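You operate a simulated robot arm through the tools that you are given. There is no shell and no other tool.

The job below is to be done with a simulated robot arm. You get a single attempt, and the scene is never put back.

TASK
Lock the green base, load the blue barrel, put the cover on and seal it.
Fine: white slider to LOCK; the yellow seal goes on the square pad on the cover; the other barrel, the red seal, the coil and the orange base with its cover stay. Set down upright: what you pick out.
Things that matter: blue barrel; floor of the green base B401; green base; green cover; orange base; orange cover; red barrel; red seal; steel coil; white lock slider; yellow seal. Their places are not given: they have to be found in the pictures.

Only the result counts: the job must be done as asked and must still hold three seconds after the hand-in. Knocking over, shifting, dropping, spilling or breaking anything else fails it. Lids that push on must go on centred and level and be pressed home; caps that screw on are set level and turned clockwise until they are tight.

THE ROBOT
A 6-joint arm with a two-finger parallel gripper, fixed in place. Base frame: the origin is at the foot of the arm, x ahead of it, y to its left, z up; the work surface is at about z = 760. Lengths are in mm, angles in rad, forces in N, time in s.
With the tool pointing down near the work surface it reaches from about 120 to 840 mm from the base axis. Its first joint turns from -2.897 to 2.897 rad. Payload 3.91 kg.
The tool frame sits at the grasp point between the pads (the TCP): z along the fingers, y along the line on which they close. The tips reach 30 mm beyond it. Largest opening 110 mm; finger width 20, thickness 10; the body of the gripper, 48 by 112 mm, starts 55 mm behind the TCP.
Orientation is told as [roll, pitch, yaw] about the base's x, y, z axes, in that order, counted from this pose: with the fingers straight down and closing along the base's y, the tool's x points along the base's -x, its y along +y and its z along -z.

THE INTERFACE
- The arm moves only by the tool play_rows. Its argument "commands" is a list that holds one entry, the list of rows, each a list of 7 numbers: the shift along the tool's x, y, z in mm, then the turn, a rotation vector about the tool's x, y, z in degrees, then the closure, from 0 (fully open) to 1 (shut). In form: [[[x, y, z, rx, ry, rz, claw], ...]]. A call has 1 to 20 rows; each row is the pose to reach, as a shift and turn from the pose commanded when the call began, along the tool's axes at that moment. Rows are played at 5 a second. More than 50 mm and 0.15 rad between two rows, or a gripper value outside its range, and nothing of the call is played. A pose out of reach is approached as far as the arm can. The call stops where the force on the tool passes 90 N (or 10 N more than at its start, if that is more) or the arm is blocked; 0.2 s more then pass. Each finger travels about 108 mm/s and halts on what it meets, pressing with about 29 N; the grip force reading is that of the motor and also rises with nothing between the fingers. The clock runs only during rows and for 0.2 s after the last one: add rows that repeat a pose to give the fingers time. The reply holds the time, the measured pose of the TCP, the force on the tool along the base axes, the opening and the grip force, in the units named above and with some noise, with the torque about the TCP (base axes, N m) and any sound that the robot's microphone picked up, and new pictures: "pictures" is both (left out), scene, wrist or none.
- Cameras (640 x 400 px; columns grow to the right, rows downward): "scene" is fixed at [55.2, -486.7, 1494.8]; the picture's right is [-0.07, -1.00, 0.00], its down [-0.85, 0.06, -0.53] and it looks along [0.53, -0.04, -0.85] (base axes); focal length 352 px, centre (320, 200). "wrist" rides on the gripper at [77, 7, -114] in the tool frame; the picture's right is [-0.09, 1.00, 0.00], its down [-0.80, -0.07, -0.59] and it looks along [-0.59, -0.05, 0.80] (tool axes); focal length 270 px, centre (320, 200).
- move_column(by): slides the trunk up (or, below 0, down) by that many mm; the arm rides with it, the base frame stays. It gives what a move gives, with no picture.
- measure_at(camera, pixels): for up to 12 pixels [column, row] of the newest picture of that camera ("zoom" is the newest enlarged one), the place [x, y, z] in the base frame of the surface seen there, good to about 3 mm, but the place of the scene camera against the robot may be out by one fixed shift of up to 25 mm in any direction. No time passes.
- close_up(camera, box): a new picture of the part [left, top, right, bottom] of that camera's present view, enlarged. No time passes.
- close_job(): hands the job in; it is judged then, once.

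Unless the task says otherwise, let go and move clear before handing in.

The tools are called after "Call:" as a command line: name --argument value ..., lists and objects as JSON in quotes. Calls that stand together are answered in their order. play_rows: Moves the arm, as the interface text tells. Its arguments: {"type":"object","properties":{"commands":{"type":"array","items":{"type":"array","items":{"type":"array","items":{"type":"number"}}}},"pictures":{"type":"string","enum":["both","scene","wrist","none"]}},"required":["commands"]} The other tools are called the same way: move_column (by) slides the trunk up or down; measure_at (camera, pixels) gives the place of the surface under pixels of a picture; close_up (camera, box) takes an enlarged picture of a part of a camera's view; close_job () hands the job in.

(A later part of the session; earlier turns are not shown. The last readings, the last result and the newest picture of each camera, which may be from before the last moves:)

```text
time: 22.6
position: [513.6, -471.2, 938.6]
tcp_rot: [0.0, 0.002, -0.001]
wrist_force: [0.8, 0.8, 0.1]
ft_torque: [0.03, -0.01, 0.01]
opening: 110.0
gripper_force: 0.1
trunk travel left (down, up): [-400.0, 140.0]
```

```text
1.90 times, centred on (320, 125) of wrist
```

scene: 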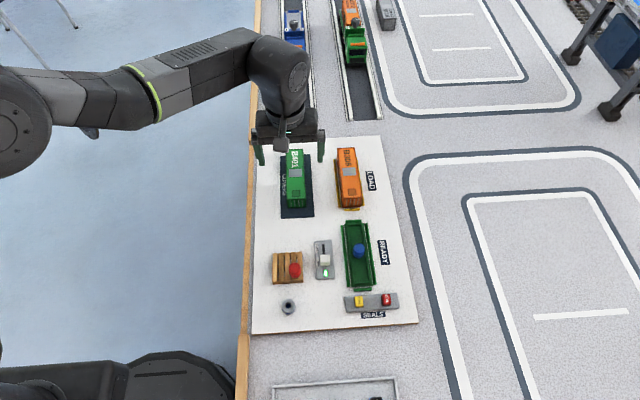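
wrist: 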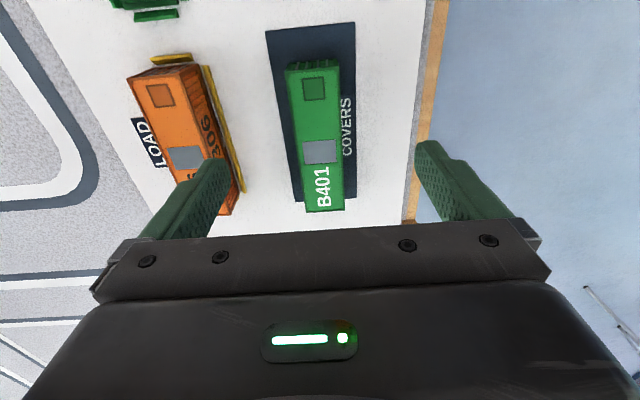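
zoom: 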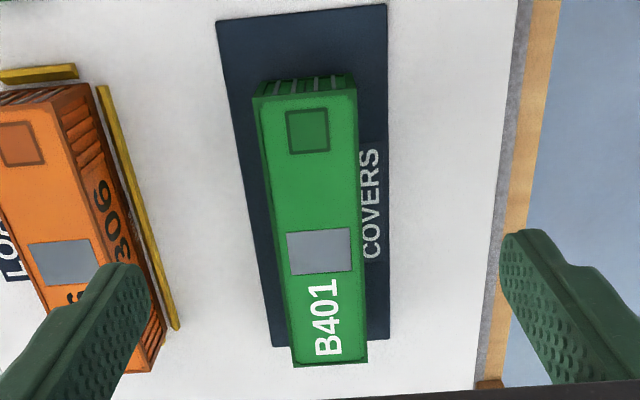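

The whole cover is in view: the square pad at (313,88) near end, the grey panel at mid, B401 at the far end (323,188). I'll zoom on its ends and measure.

Call:
close_up --camera "wrist" --box '[272, 45, 368, 105]'

Call:
measure_at --camera "zoom" --pixels '[[100, 190], [440, 150], [270, 170], [280, 290], [130, 60], [270, 120], [130, 350], [470, 330], [40, 30], [540, 100], [220, 250], [335, 235]]'

Call:
close_up --camera "wrist" --box '[272, 160, 368, 220]'

Call:
measure_at --camera "zoom" --pixels '[[230, 300], [460, 280], [345, 330], [230, 100], [460, 80], [345, 20], [100, 200], [600, 100]]'

```text
6.67 times, centred on (320, 75) of wrist
```

zoom: 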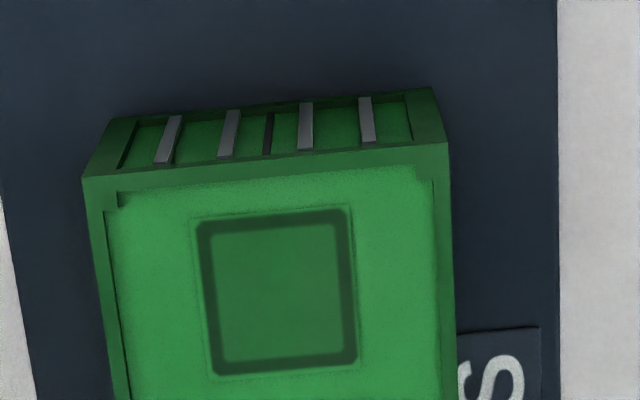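

```text
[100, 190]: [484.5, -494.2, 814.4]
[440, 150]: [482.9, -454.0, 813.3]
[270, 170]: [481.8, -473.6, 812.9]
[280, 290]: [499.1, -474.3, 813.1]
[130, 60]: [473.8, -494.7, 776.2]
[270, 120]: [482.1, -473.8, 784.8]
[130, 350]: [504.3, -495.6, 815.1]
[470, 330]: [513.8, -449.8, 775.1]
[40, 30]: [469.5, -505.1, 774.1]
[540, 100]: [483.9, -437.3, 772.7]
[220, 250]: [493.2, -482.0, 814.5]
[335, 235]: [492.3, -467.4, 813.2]
```

```text
6.67 times, centred on (320, 190) of wrist
```

zoom: 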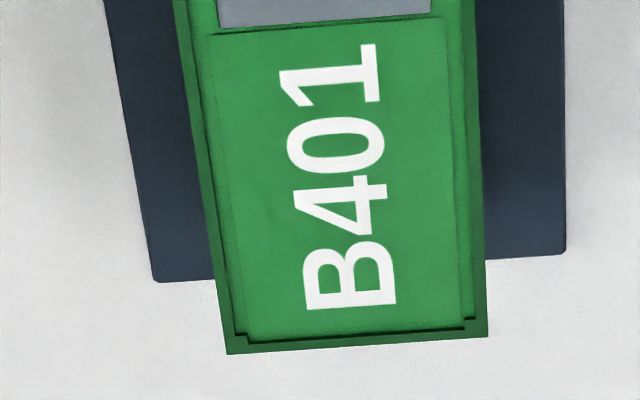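

```text
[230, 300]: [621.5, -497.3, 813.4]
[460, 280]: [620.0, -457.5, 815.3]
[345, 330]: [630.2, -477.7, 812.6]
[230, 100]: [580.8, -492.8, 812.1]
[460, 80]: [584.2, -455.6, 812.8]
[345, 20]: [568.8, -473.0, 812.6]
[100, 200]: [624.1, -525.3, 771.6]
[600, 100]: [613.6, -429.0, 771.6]
```

The cover is 150 x 45 mm, top at z≈813, centred at about (555.6,-474.6), yaw about 0 like the base. I'll go above it with the fingers at about 75 mm.

Call:
play_rows --commands '[[[-12, -1, 20, 0, 0, 0, 0.2], [-25, -2, 45, 0, 0, 0, 0.32], [-42.5, -4, 70, 0, 0, 0, 0.32], [-42.5, -4, 85, 0, 0, 0, 0.32], [-42.5, -4, 85, 0, 0, 0, 0.32]]]' --pictures "wrist"

Call:
close_up --camera "wrist" --box '[240, 40, 400, 230]'

```text
time: 23.8
position: [554.8, -473.9, 856.2]
tcp_rot: [-0.001, 0.0, 0.001]
wrist_force: [0.6, 0.1, 0.3]
ft_torque: [0.01, 0.01, 0.03]
opening: 74.8
gripper_force: 0.1
trunk travel left (down, up): [-400.0, 140.0]
```

wrist: 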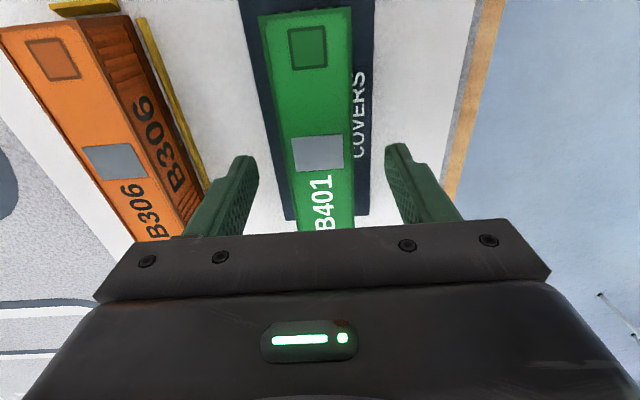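

```text
2.11 times, centred on (320, 135) of wrist
```

zoom: 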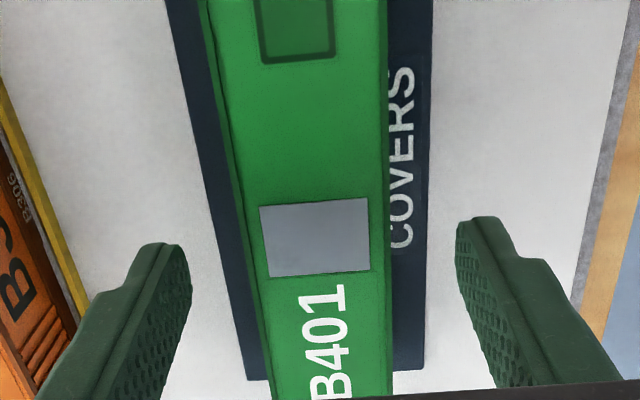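

The cover's centre line at the TCP row reads about 1.5 mm toward -y and 1 mm forward. I'll correct that, lower until the tips are about 8 mm above the cover's foot, and close.

Call:
play_rows --commands '[[[-1, -1.5, 15, 0, 0, 0, 0.32], [-1, -1.5, 30, 0, 0, 0, 0.32], [-1, -1.5, 42, 0, 0, 0, 0.32], [-1, -1.5, 42, 0, 0, 0, 0.45], [-1, -1.5, 42, 0, 0, 0, 0.6], [-1, -1.5, 42, 0, 0, 0, 0.75], [-1, -1.5, 42, 0, 0, 0, 0.75]]]' --pictures "wrist"

```text
time: 25.4
position: [556.6, -476.2, 814.2]
tcp_rot: [0.001, -0.001, 0.001]
wrist_force: [0.2, 1.0, -0.2]
ft_torque: [-0.01, -0.02, 0.0]
opening: 45.0
gripper_force: 29.1
trunk travel left (down, up): [-400.0, 140.0]
```

wrist: 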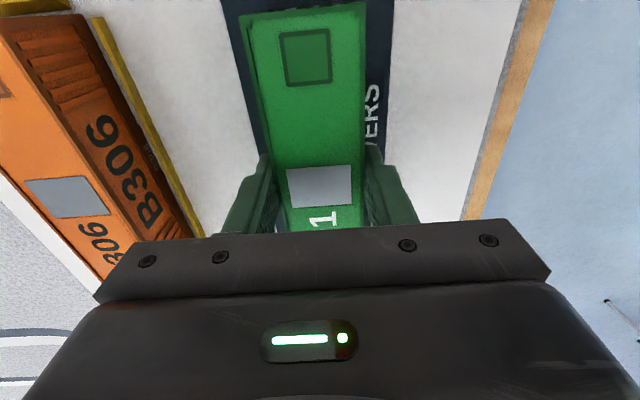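

The cover is gripped (opening 45.0 mm, balanced forces). I'll lift it straight up and check it hangs level.

Call:
play_rows --commands '[[[0, 0, -3, 0, 0, 0, 0.8], [0, 0, -10, 0, 0, 0, 0.8], [0, 0, -25, 0, 0, 0, 0.8], [0, 0, -45, 0, 0, 0, 0.8], [0, 0, -70, 0, 0, 0, 0.8], [0, 0, -70, 0, 0, 0, 0.8]]]'

```text
time: 26.8
position: [555.7, -479.3, 882.1]
tcp_rot: [0.0, -0.002, 0.0]
wrist_force: [-0.1, -0.3, -1.0]
ft_torque: [-0.03, 0.02, 0.02]
opening: 44.4
gripper_force: 29.2
trunk travel left (down, up): [-400.0, 140.0]
```

scene: 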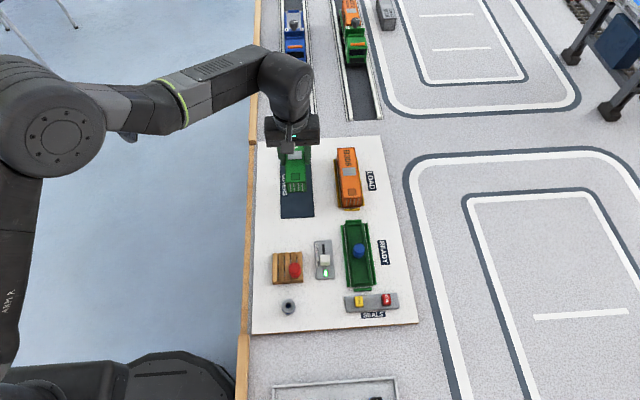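
wrist: 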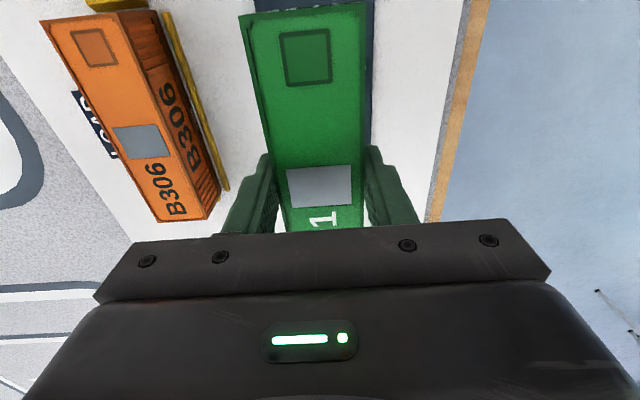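

The cover hangs level and unmoved in the grip (panel still at (320,186)). I'll carry it over the base, moving (-201,-130) mm at this height.

Call:
play_rows --commands '[[[10, -5, -10, 0, 0, 0, 0.8], [35, -20, -10, 0, 0, 0, 0.8], [65, -40, -10, 0, 0, 0, 0.8], [95, -60, -10, 0, 0, 0, 0.8], [125, -80, -10, 0, 0, 0, 0.8], [155, -100, -10, 0, 0, 0, 0.8], [180, -117, -10, 0, 0, 0, 0.8], [195, -127, -10, 0, 0, 0, 0.8], [201, -130, -5, 0, 0, 0, 0.8], [201, -130, 0, 0, 0, 0, 0.8], [201, -130, 0, 0, 0, 0, 0.8]]]'

Call:
close_up --camera "wrist" --box '[230, 0, 410, 200]'

```text
time: 29.2
position: [356.4, -605.9, 883.4]
tcp_rot: [0.0, -0.001, 0.001]
wrist_force: [0.2, 0.7, -0.6]
ft_torque: [0.01, 0.0, 0.01]
opening: 44.4
gripper_force: 28.9
trunk travel left (down, up): [-400.0, 140.0]
```

scene: 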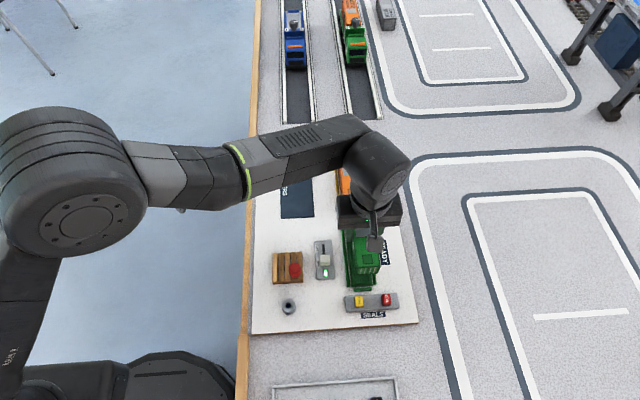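
wrist: 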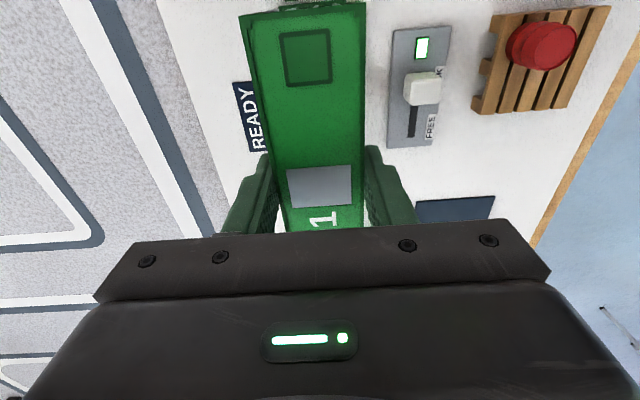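

```text
2.00 times, centred on (320, 100) of wrist
```

zoom: 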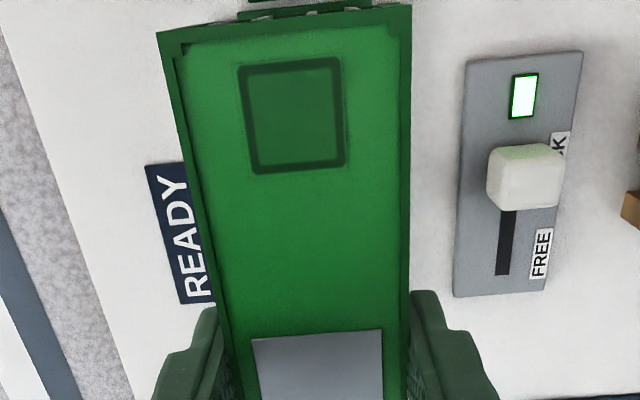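

The cover hides the base in the wrist view. I'll lower to about 8 mm above the rim and check alignment with both cameras.

Call:
play_rows --commands '[[[0, 0, 15, 0, 0, 0, 0.8], [0, 0, 30, 0, 0, 0, 0.8], [0, 0, 42, 0, 0, 0, 0.8], [0, 0, 50, 0, 0, 0, 0.8], [0, 0, 50, 0, 0, 0, 0.8]]]'

Call:
close_up --camera "wrist" --box '[230, 0, 410, 120]'

Call:
close_up --camera "scene" --box '[310, 200, 410, 320]'

```text
time: 30.4
position: [355.6, -605.8, 832.8]
tcp_rot: [0.0, -0.002, 0.0]
wrist_force: [-0.9, 1.2, 0.3]
ft_torque: [0.04, 0.03, 0.0]
opening: 44.4
gripper_force: 28.9
trunk travel left (down, up): [-400.0, 140.0]
```

scene: 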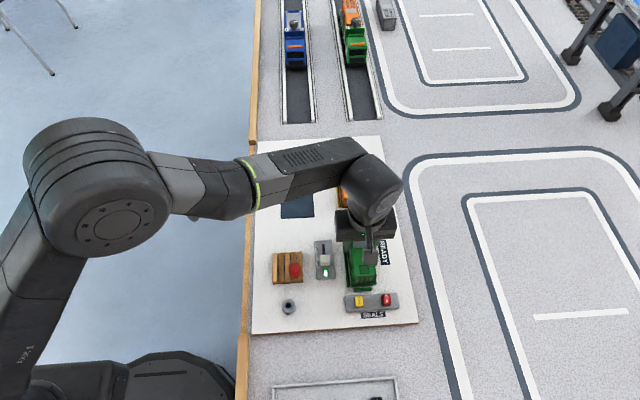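
wrist: 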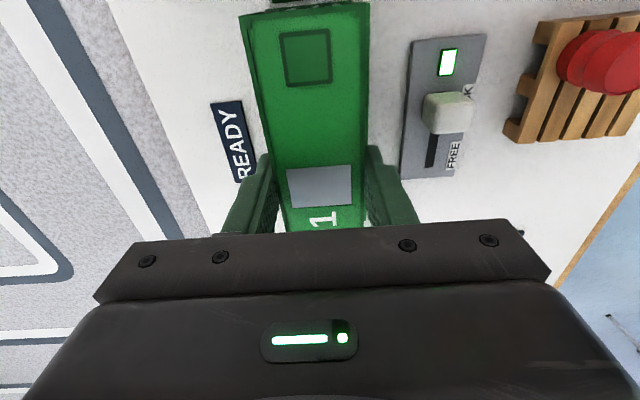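

```text
3.33 times, centred on (320, 60) of wrist
```

zoom: 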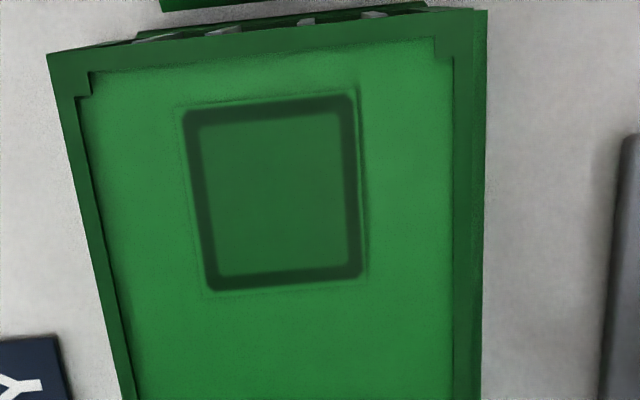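

```text
3.33 times, centred on (360, 260) of scene
```

zoom: 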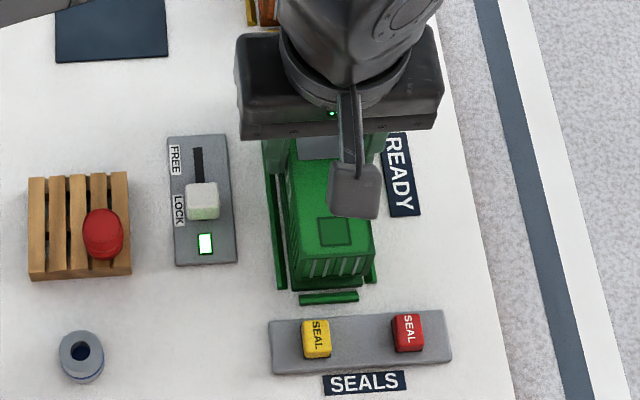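

The cover sits between the rails from the scene view; I'll zoom closer at its near end to check the offsets.

Call:
close_up --camera "scene" --box '[336, 250, 384, 300]'

Call:
measure_at --camera "scene" --pixels '[[360, 288], [360, 275], [349, 285], [371, 285]]'

```text
8.00 times, centred on (360, 275) of scene
```

zoom: 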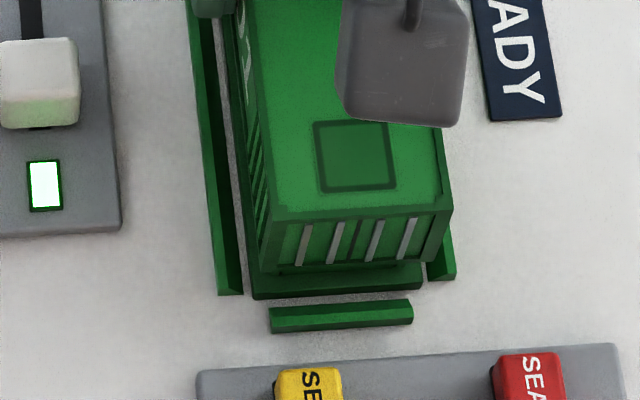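

```text
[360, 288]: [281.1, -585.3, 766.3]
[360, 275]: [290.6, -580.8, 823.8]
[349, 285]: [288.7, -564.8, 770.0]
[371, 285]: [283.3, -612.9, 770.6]
```

I need a closer look at the gap between the cover's foot and the base ledge.

Call:
close_up --camera "scene" --box '[344, 270, 378, 294]'

Call:
measure_at --camera "zoom" --pixels '[[320, 120], [320, 200], [320, 230], [320, 260], [320, 300], [320, 60], [200, 220], [440, 200], [160, 260], [500, 230], [320, 350], [320, 280]]'

```text
16.00 times, centred on (361, 282) of scene
```

zoom: 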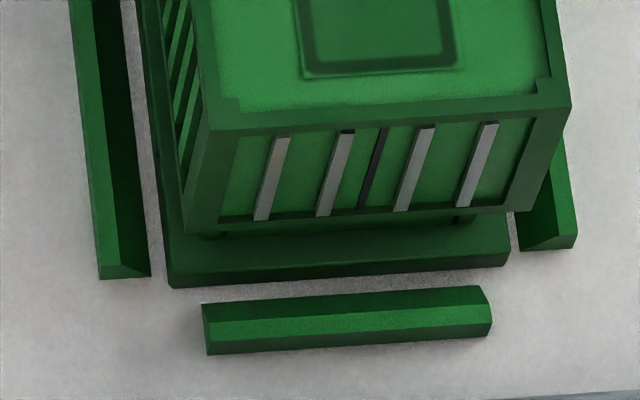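

```text
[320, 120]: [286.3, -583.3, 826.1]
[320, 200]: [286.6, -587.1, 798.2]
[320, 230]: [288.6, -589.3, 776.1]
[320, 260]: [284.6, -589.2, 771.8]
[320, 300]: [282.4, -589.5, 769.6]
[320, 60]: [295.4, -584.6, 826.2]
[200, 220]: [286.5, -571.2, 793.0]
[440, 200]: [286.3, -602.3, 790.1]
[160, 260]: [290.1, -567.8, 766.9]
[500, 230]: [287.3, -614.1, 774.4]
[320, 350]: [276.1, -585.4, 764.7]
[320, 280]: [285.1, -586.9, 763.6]
```

The foot of the cover and the ledge look aligned to about 1 mm. I'll zoom harder on both near corners to be sure.

Call:
close_up --camera "scene" --box '[348, 276, 360, 290]'

Call:
close_up --camera "scene" --box '[366, 276, 378, 290]'

Call:
close_up --camera "wrist" --box '[240, 0, 280, 100]'

Call:
close_up --camera "wrist" --box '[350, 0, 390, 150]'

```text
16.00 times, centred on (354, 283) of scene
```

zoom: 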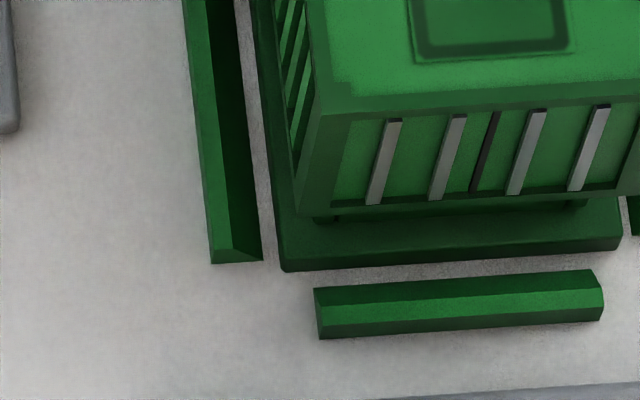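

```text
16.00 times, centred on (372, 283) of scene
```

zoom: 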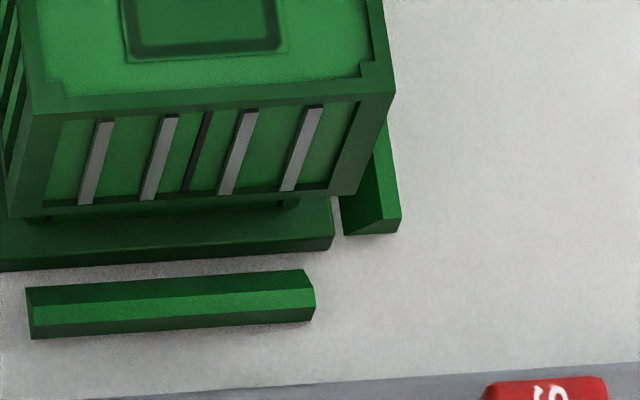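

```text
4.00 times, centred on (260, 50) of wrist
```

zoom: 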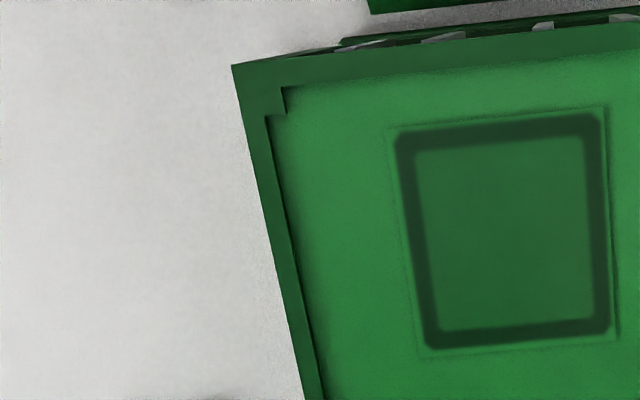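

```text
2.67 times, centred on (370, 75) of wrist
```

zoom: 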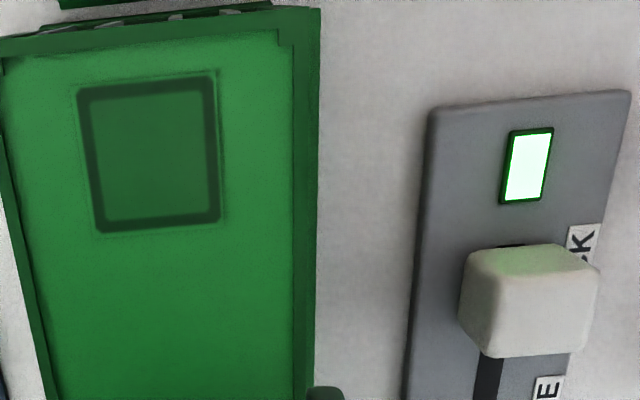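

From the corner pixels (cover foot (299,213)/(644,194), ledge (282,252)/(621,233)), the cover needs about +0.8 mm in y and is right in x to half a millimetre. I'll correct and lower slowly onto the rim, watching the force.

Call:
play_rows --commands '[[[-0.3, 0.8, 0, 0, 0, 0, 0.8], [-0.3, 0.8, 3, 0, 0, 0, 0.8], [-0.3, 0.8, 6, 0, 0, 0, 0.8], [-0.3, 0.8, 9, 0, 0, 0, 0.8], [-0.3, 0.8, 9, 0, 0, 0, 0.8]]]' --pictures "scene"

Call:
close_up --camera "scene" --box '[348, 276, 360, 290]'

Call:
close_up --camera "scene" --box '[366, 276, 378, 290]'

```text
time: 31.6
position: [354.8, -605.9, 824.9]
tcp_rot: [0.0, 0.0, 0.001]
wrist_force: [-0.5, -0.1, -0.7]
ft_torque: [0.0, 0.0, -0.02]
opening: 44.7
gripper_force: 28.8
trunk travel left (down, up): [-400.0, 140.0]
```

scene: 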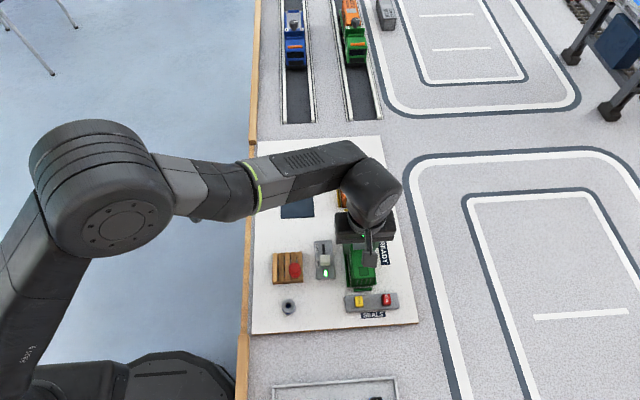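

```text
16.00 times, centred on (354, 283) of scene
```

zoom: 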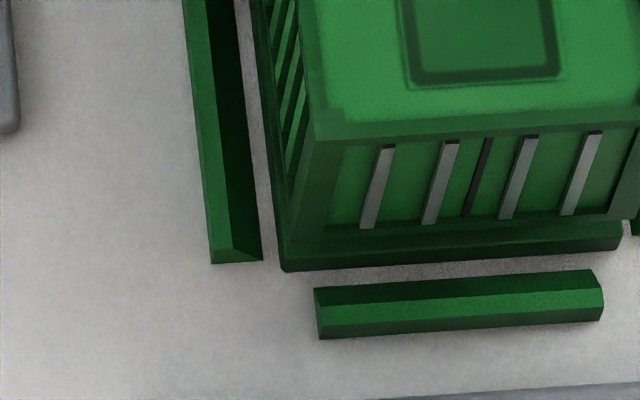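

```text
16.00 times, centred on (372, 283) of scene
```

zoom: 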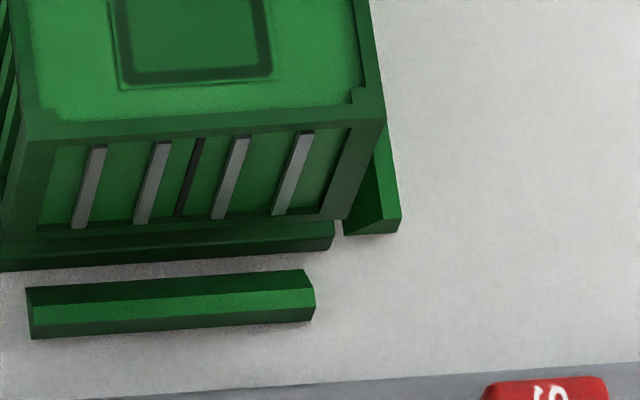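

Forces are still zero and the sideways alignment is within about 0.3 mm; it may be a touch near in x. I'll nudge +0.5 mm in x and continue down in small steps.

Call:
play_rows --commands '[[[-0.5, 0, 1, 0, 0, 0, 0.8], [-0.5, 0, 2, 0, 0, 0, 0.8], [-0.5, 0, 3, 0, 0, 0, 0.8], [-0.5, 0, 4, 0, 0, 0, 0.8], [-0.5, 0, 4, 0, 0, 0, 0.8]]]' --pictures "scene"

Call:
close_up --camera "scene" --box '[341, 274, 381, 299]'

```text
time: 32.8
position: [356.7, -605.3, 818.7]
tcp_rot: [0.0, 0.0, 0.001]
wrist_force: [-1.3, 0.5, -0.2]
ft_torque: [0.03, 0.05, -0.06]
opening: 44.7
gripper_force: 29.2
trunk travel left (down, up): [-400.0, 140.0]
```

scene: 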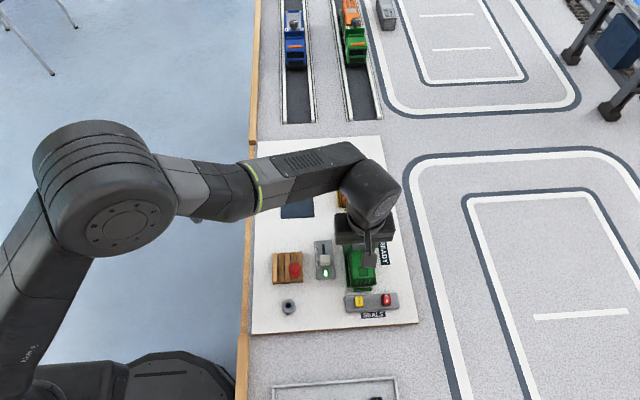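

```text
16.00 times, centred on (361, 286) of scene
```

zoom: 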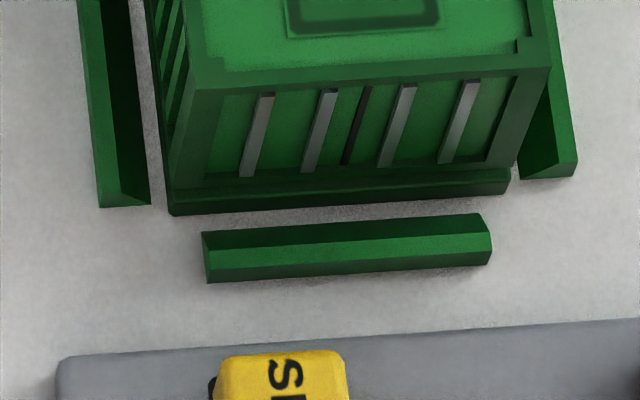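

No contact force yet and the cover has passed the rim top, so it is going on cleanly. I'll continue down until it seats.

Call:
play_rows --commands '[[[0, 0, 1, 0, 0, 0, 0.8], [0, 0, 2, 0, 0, 0, 0.8], [0, 0, 3, 0, 0, 0, 0.8], [0, 0, 3, 0, 0, 0, 0.8]]]' --pictures "scene"

Call:
close_up --camera "scene" --box '[341, 274, 381, 299]'

```text
time: 33.8
position: [355.9, -605.6, 817.7]
tcp_rot: [0.0, -0.001, 0.0]
wrist_force: [1.0, 0.2, 4.5]
ft_torque: [0.12, 0.19, -0.01]
opening: 44.5
gripper_force: 29.0
trunk travel left (down, up): [-400.0, 140.0]
```

scene: 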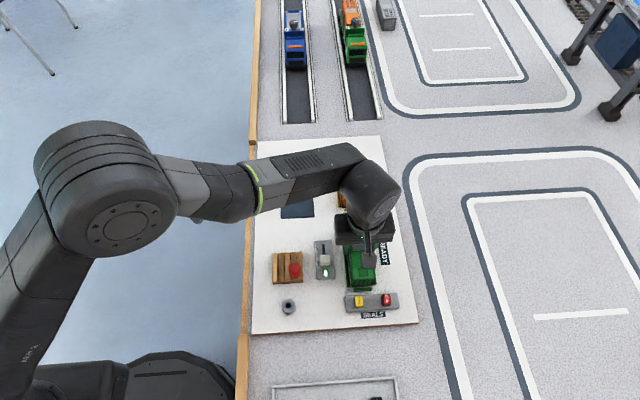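

```text
16.00 times, centred on (361, 286) of scene
```

zoom: 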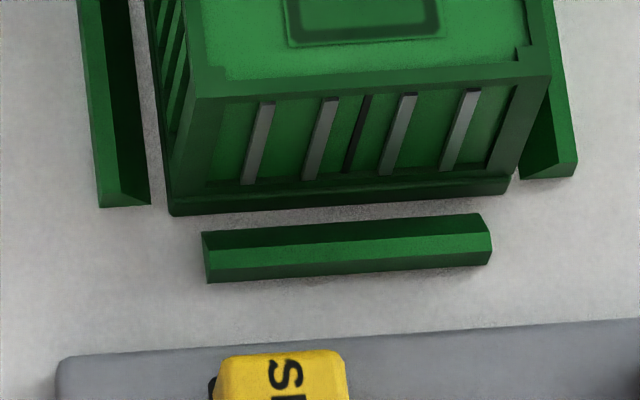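

Contact has begun (4.5 N). I'll press on gently by 1–2 mm while still holding it.

Call:
play_rows --commands '[[[0, 0, 1, 0, 0, 0, 0.85], [0, 0, 2, 0, 0, 0, 0.85], [0, 0, 2, 0, 0, 0, 0.85]]]' --pictures "wrist"

Call:
close_up --camera "scene" --box '[341, 274, 381, 299]'

```text
time: 34.6
position: [355.5, -604.1, 816.3]
tcp_rot: [-0.004, -0.002, 0.0]
wrist_force: [0.5, 0.5, 23.6]
ft_torque: [0.1, 0.03, 0.06]
opening: 44.8
gripper_force: 28.9
trunk travel left (down, up): [-400.0, 140.0]
```

wrist: 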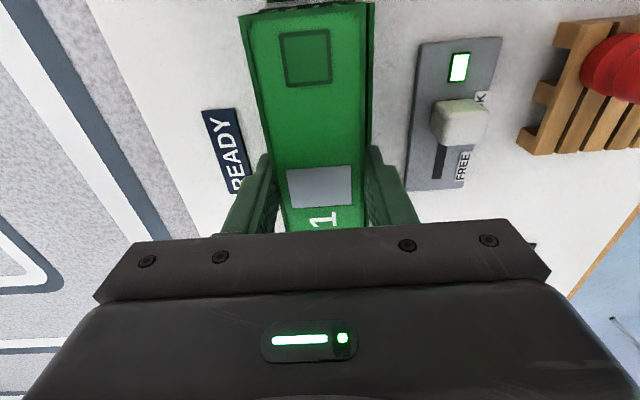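

```text
16.00 times, centred on (361, 286) of scene
```

zoom: 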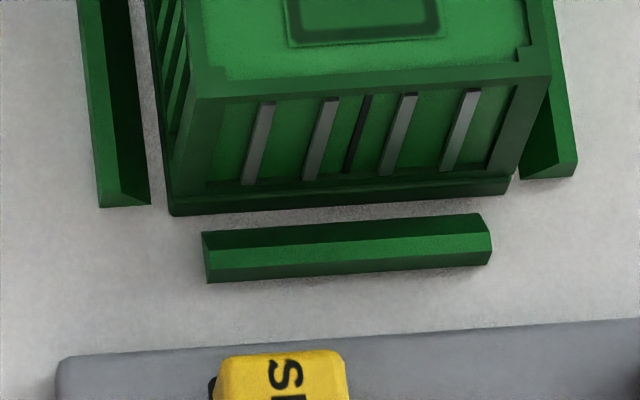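

The force rose to 23.6 N without visible movement, and no click has been heard. I'll press a little harder, up to about 50 N.

Call:
play_rows --commands '[[[0, 0, 1, 0, 0, 0, 0.9], [0, 0, 2, 0, 0, 0, 0.9], [0, 0, 3, 0, 0, 0, 0.9], [0, 0, 3, 0, 0, 0, 0.9]]]' --pictures "scene"

Call:
close_up --camera "scene" --box '[341, 274, 381, 299]'

```text
time: 35.6
position: [355.4, -604.3, 812.4]
tcp_rot: [-0.001, -0.002, 0.001]
wrist_force: [1.8, -4.8, 23.4]
ft_torque: [-0.05, -0.02, 0.01]
opening: 44.9
gripper_force: 29.0
trunk travel left (down, up): [-400.0, 140.0]
```

scene: 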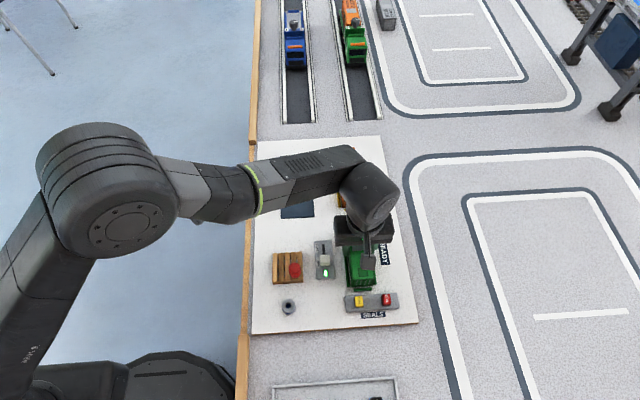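

```text
16.00 times, centred on (361, 286) of scene
```

zoom: 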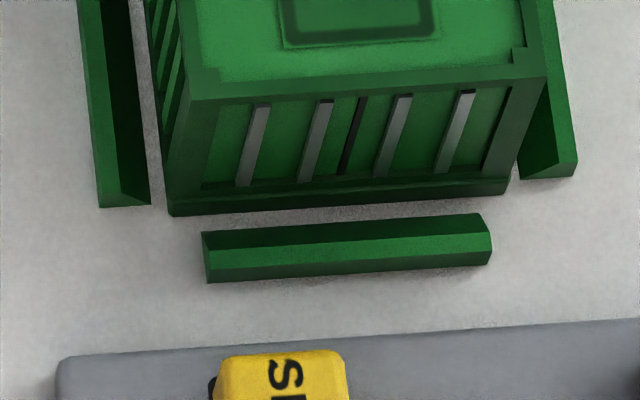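

The fingers slipped down the sides at 23 N and the cover sank slightly. I'll let go, rise, and then press on the top with closed fingers.

Call:
play_rows --commands '[[[0, 0, -1, 0, 0, 0, 0.55], [0, 0, -1, 0, 0, 0, 0.45], [0, 0, -1, 0, 0, 0, 0.45], [0, 0, -20, 0, 0, 0, 0.45], [0, 0, -45, 0, 0, 0, 0.45], [0, 0, -75, 0, 0, 0, 0.6], [0, 0, -75, 0, 0, 0, 0.8], [0, 0, -75, 0, 0, 0, 0.8]]]'

Call:
close_up --camera "scene" --box '[341, 274, 381, 299]'

Call:
close_up --camera "wrist" --box '[230, 0, 410, 210]'

```text
time: 37.4
position: [353.5, -606.5, 887.1]
tcp_rot: [0.001, 0.0, 0.001]
wrist_force: [0.1, 1.2, 0.7]
ft_torque: [-0.01, -0.01, -0.02]
opening: 22.2
gripper_force: 0.1
trunk travel left (down, up): [-400.0, 140.0]
```

scene: 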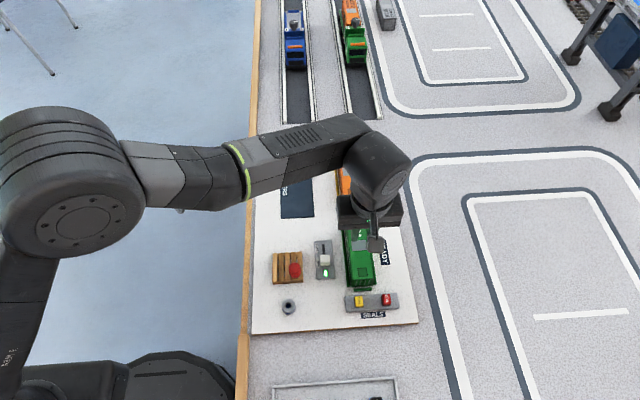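
wrist: 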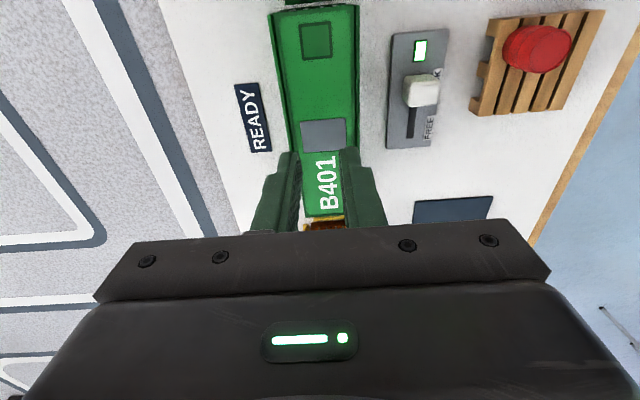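

```text
16.00 times, centred on (361, 286) of scene
```

zoom: 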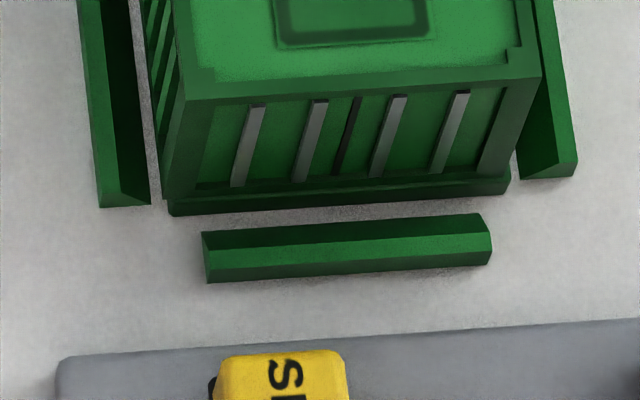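

```text
1.90 times, centred on (320, 105) of wrist
```

zoom: 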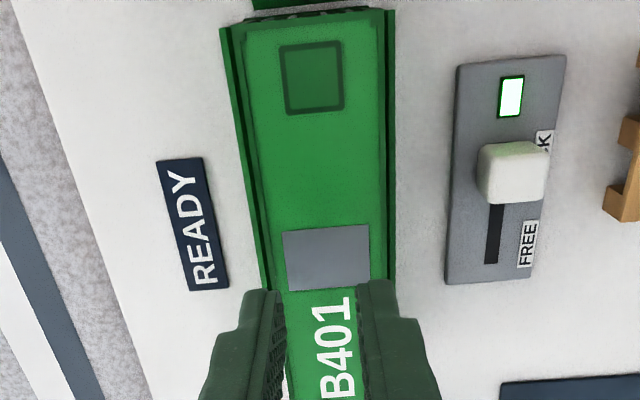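

The cover sits on the base; it seems to have shifted slightly to +y on release. I'll zoom on both near corners and measure the top for level.

Call:
close_up --camera "scene" --box '[343, 279, 359, 289]'

Call:
close_up --camera "scene" --box '[362, 279, 378, 289]'

Call:
measure_at --camera "wrist" --pixels '[[280, 25], [345, 20], [285, 70], [350, 70], [290, 110], [350, 110], [295, 145], [352, 145], [316, 40], [322, 135], [316, 90], [330, 205]]'

```text
16.00 times, centred on (351, 284) of scene
```

zoom: 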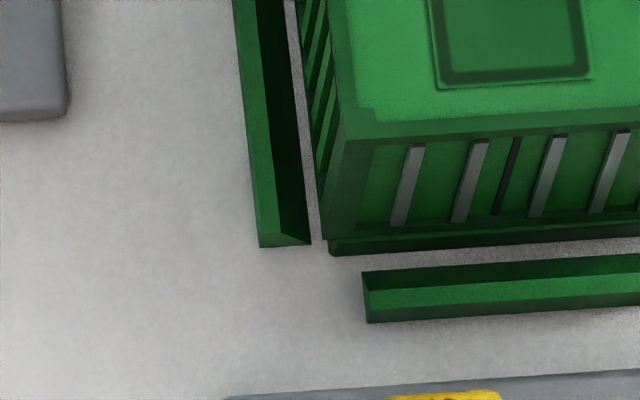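

```text
16.00 times, centred on (370, 284) of scene
```

zoom: 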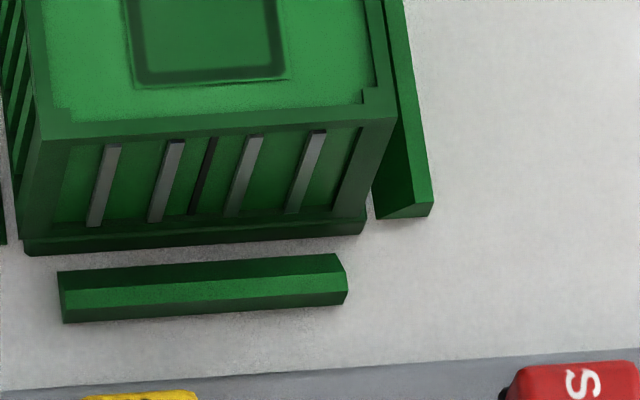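

```text
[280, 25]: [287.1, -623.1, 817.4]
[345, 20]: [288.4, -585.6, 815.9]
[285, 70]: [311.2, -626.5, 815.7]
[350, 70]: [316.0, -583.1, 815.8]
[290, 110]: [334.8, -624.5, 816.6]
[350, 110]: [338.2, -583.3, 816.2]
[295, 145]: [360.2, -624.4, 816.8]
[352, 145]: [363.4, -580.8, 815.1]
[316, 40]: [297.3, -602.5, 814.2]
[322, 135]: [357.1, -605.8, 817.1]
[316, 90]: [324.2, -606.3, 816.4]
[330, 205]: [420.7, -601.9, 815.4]
```

The top reads z≈816 everywhere, so the cover is level. I'll check its sideways centring against the two rails in the wrist view.

Call:
close_up --camera "wrist" --box '[264, 0, 368, 65]'

Call:
close_up --camera "wrist" --box '[270, 80, 374, 145]'

```text
6.15 times, centred on (316, 32) of wrist
```

zoom: 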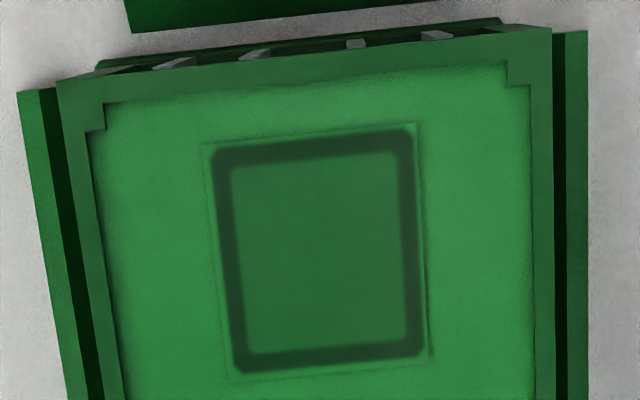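

```text
6.15 times, centred on (322, 112) of wrist
```

zoom: 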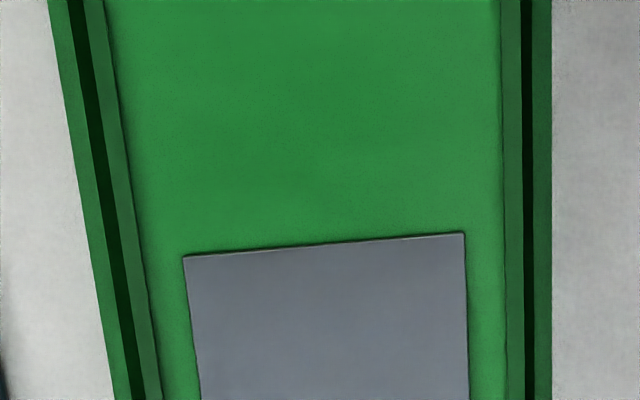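

The cover is about 1.1 mm toward +y of the rails' centre, with no yaw. I'll re-grip it centred on the base to draw it back, keeping vertical load off it.

Call:
play_rows --commands '[[[0, 0, 0, 0, 0, 0, 0.42], [0, 0, 10, 0, 0, 0, 0.42], [0, 0, 30, 0, 0, 0, 0.42], [0, 0, 50, 0, 0, 0, 0.42], [0, 0, 66, 0, 0, 0, 0.42], [0, 0, 66, 0, 0, 0, 0.5], [0, 0, 66, 0, 0, 0, 0.55], [0, 0, 66, 0, 0, 0, 0.6], [0, 0, 66, 0, 0, 0, 0.65], [0, 0, 66, 0, 0, 0, 0.65]]]'

Call:
close_up --camera "scene" --box '[341, 274, 381, 299]'

Call:
close_up --camera "wrist" --box '[230, 0, 390, 100]'

```text
time: 39.6
position: [356.1, -605.7, 821.9]
tcp_rot: [0.0, -0.001, 0.0]
wrist_force: [0.3, -0.6, 0.1]
ft_torque: [0.02, -0.02, 0.01]
opening: 44.4
gripper_force: 28.7
trunk travel left (down, up): [-400.0, 140.0]
```

scene: 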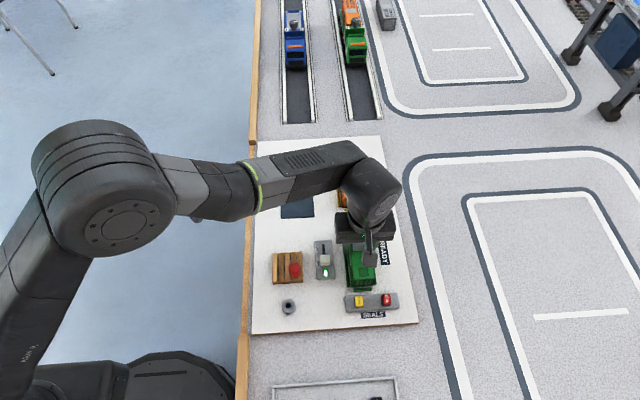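
wrist: 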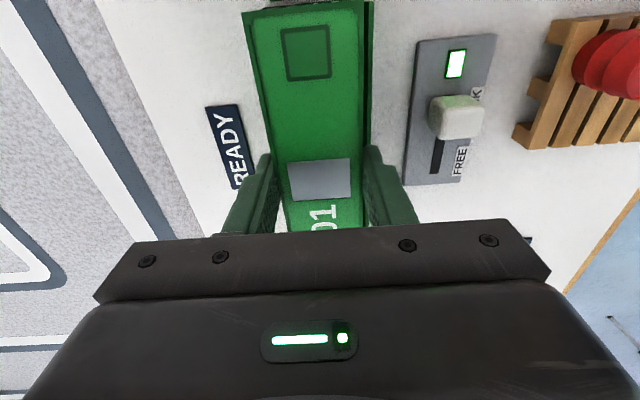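

```text
16.00 times, centred on (361, 286) of scene
```

zoom: 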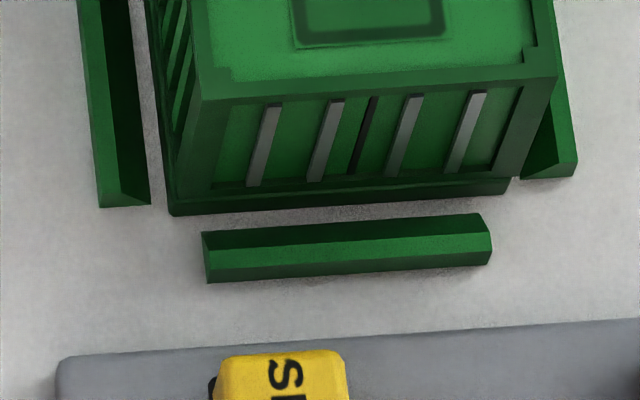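

```text
4.00 times, centred on (310, 50) of wrist
```

zoom: 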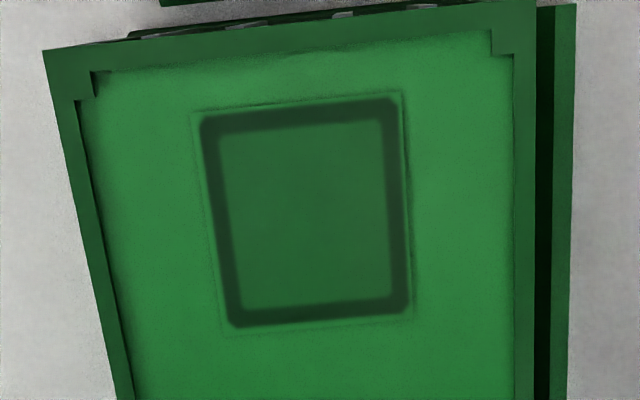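

The re-grip pulled the cover back and now it looks about 0.7 mm to -y and 1 mm far in x, with all forces near zero. I'll trim by (-0.9, +0.7) mm while holding and look again.

Call:
play_rows --commands '[[[0.5, 0.4, 0, 0, 0, 0, 0.65], [0.9, 0.7, 0, 0, 0, 0, 0.65], [0.9, 0.7, 0, 0, 0, 0, 0.65]]]' --pictures "wrist"

Call:
close_up --camera "scene" --box '[341, 274, 381, 299]'

Call:
close_up --camera "wrist" --box '[230, 0, 390, 100]'

```text
time: 40.4
position: [356.0, -605.7, 822.4]
tcp_rot: [-0.001, 0.001, 0.002]
wrist_force: [0.8, -3.9, 9.8]
ft_torque: [-0.02, 0.3, 0.11]
opening: 44.7
gripper_force: 28.9
trunk travel left (down, up): [-400.0, 140.0]
```

wrist: 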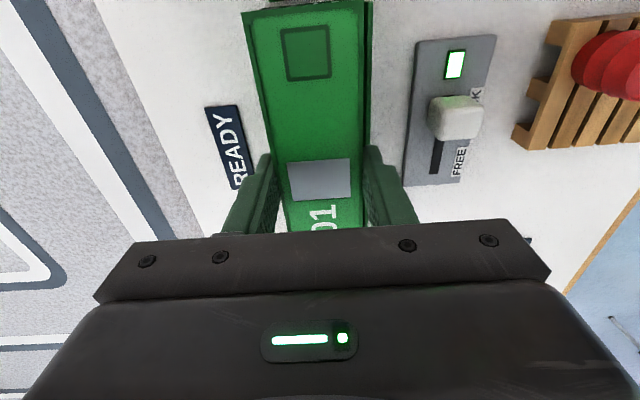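

```text
16.00 times, centred on (361, 286) of scene
```

zoom: 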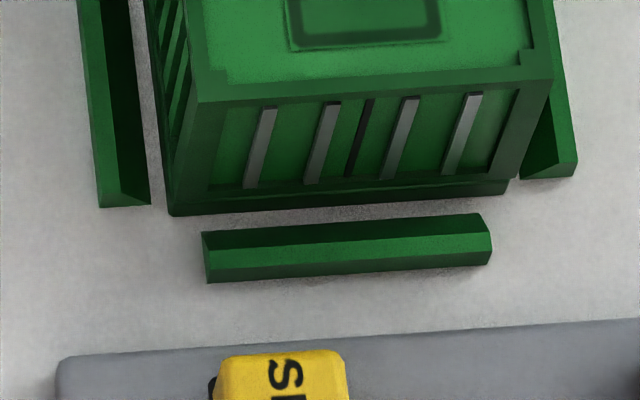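

```text
4.00 times, centred on (310, 50) of wrist
```

zoom: 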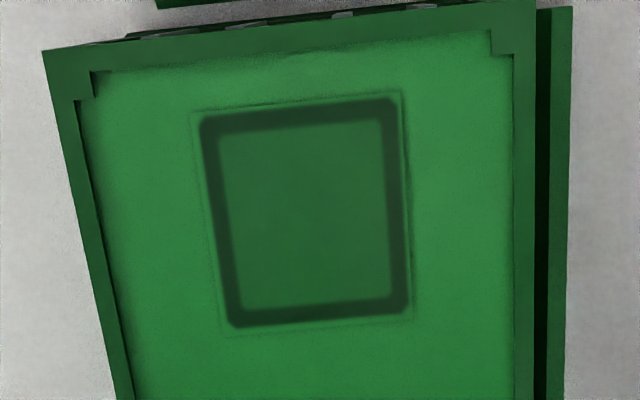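

By both cameras the cover is now centred to within about 0.3 mm. I'll open the fingers and check whether it stays.

Call:
play_rows --commands '[[[0, -0.2, -0.5, 0, 0, 0, 0.65], [0, -0.2, -0.5, 0, 0, 0, 0.5], [0, -0.2, -0.5, 0, 0, 0, 0.45], [0, -0.2, -0.5, 0, 0, 0, 0.45]]]' --pictures "wrist"

Call:
close_up --camera "scene" --box '[341, 274, 381, 299]'

Call:
close_up --camera "wrist" --box '[230, 0, 390, 100]'

```text
time: 41.4
position: [357.0, -605.2, 821.7]
tcp_rot: [-0.001, 0.0, -0.001]
wrist_force: [0.3, 0.8, -0.4]
ft_torque: [0.0, 0.02, 0.03]
opening: 60.6
gripper_force: 0.1
trunk travel left (down, up): [-400.0, 140.0]
```

wrist: 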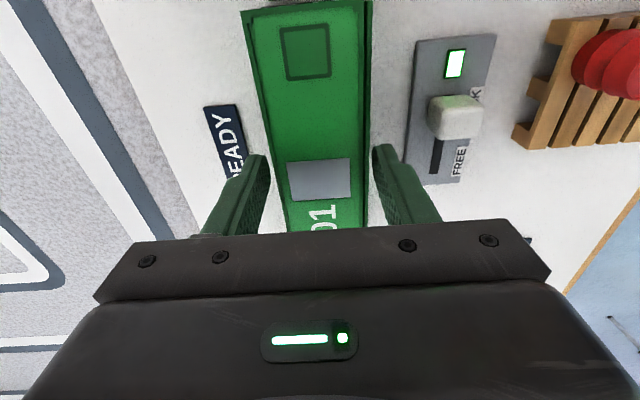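

```text
16.00 times, centred on (361, 286) of scene
```

zoom: 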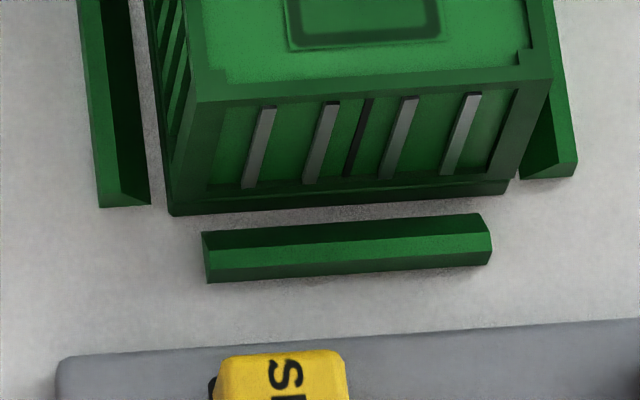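

```text
4.00 times, centred on (310, 50) of wrist
```

zoom: 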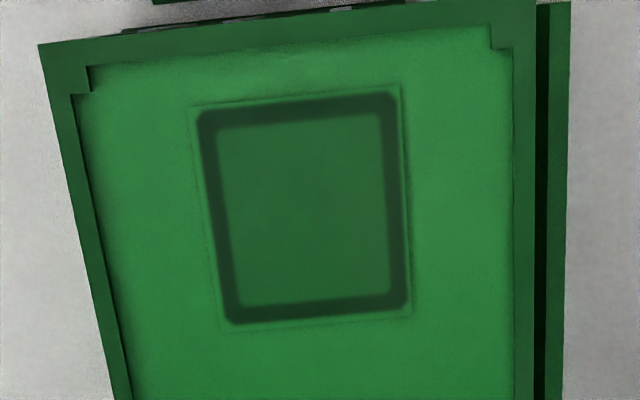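

The cover stayed put on release. I'll rise, close the fingers to about 11 mm, and press down on the middle of the top.

Call:
play_rows --commands '[[[0, 0, -20, 0, 0, 0, 0.45], [0, 0, -45, 0, 0, 0, 0.45], [0, 0, -45, 0, 0, 0, 0.7], [0, 0, -45, 0, 0, 0, 0.9], [0, 0, -45, 0, 0, 0, 0.9], [0, 0, -30, 0, 0, 0, 0.9], [0, 0, -28, 0, 0, 0, 0.9], [0, 0, -28, 0, 0, 0, 0.9]]]' --pictures "wrist"

Call:
close_up --camera "wrist" --box '[230, 0, 410, 210]'

```text
time: 43.2
position: [357.5, -604.7, 850.3]
tcp_rot: [0.0, 0.001, 0.0]
wrist_force: [0.6, 0.2, -1.3]
ft_torque: [-0.04, -0.01, -0.02]
opening: 11.0
gripper_force: 0.0
trunk travel left (down, up): [-400.0, 140.0]
```

wrist: 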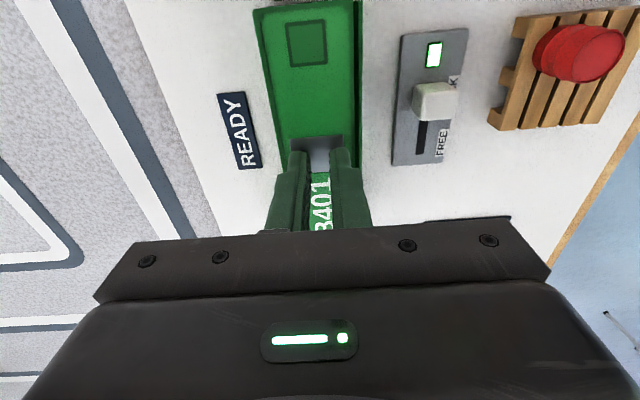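

```text
1.90 times, centred on (320, 105) of wrist
```

zoom: 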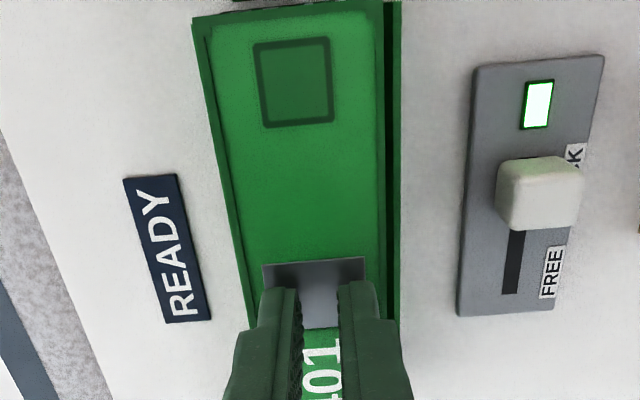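

The fingertips are above the grey panel in the middle of the cover. I'll press down stepwise and read the force.

Call:
play_rows --commands '[[[0, 0, 2, 0, 0, 0, 0.9], [0, 0, 4, 0, 0, 0, 0.9], [0, 0, 5, 0, 0, 0, 0.9], [0, 0, 6, 0, 0, 0, 0.9], [0, 0, 6, 0, 0, 0, 0.9]]]' --pictures "none"

```text
time: 44.4
position: [356.1, -605.2, 846.8]
tcp_rot: [-0.004, -0.001, 0.0]
wrist_force: [2.0, 0.3, 21.1]
ft_torque: [0.04, -0.09, 0.03]
opening: 11.1
gripper_force: 0.1
trunk travel left (down, up): [-400.0, 140.0]
```

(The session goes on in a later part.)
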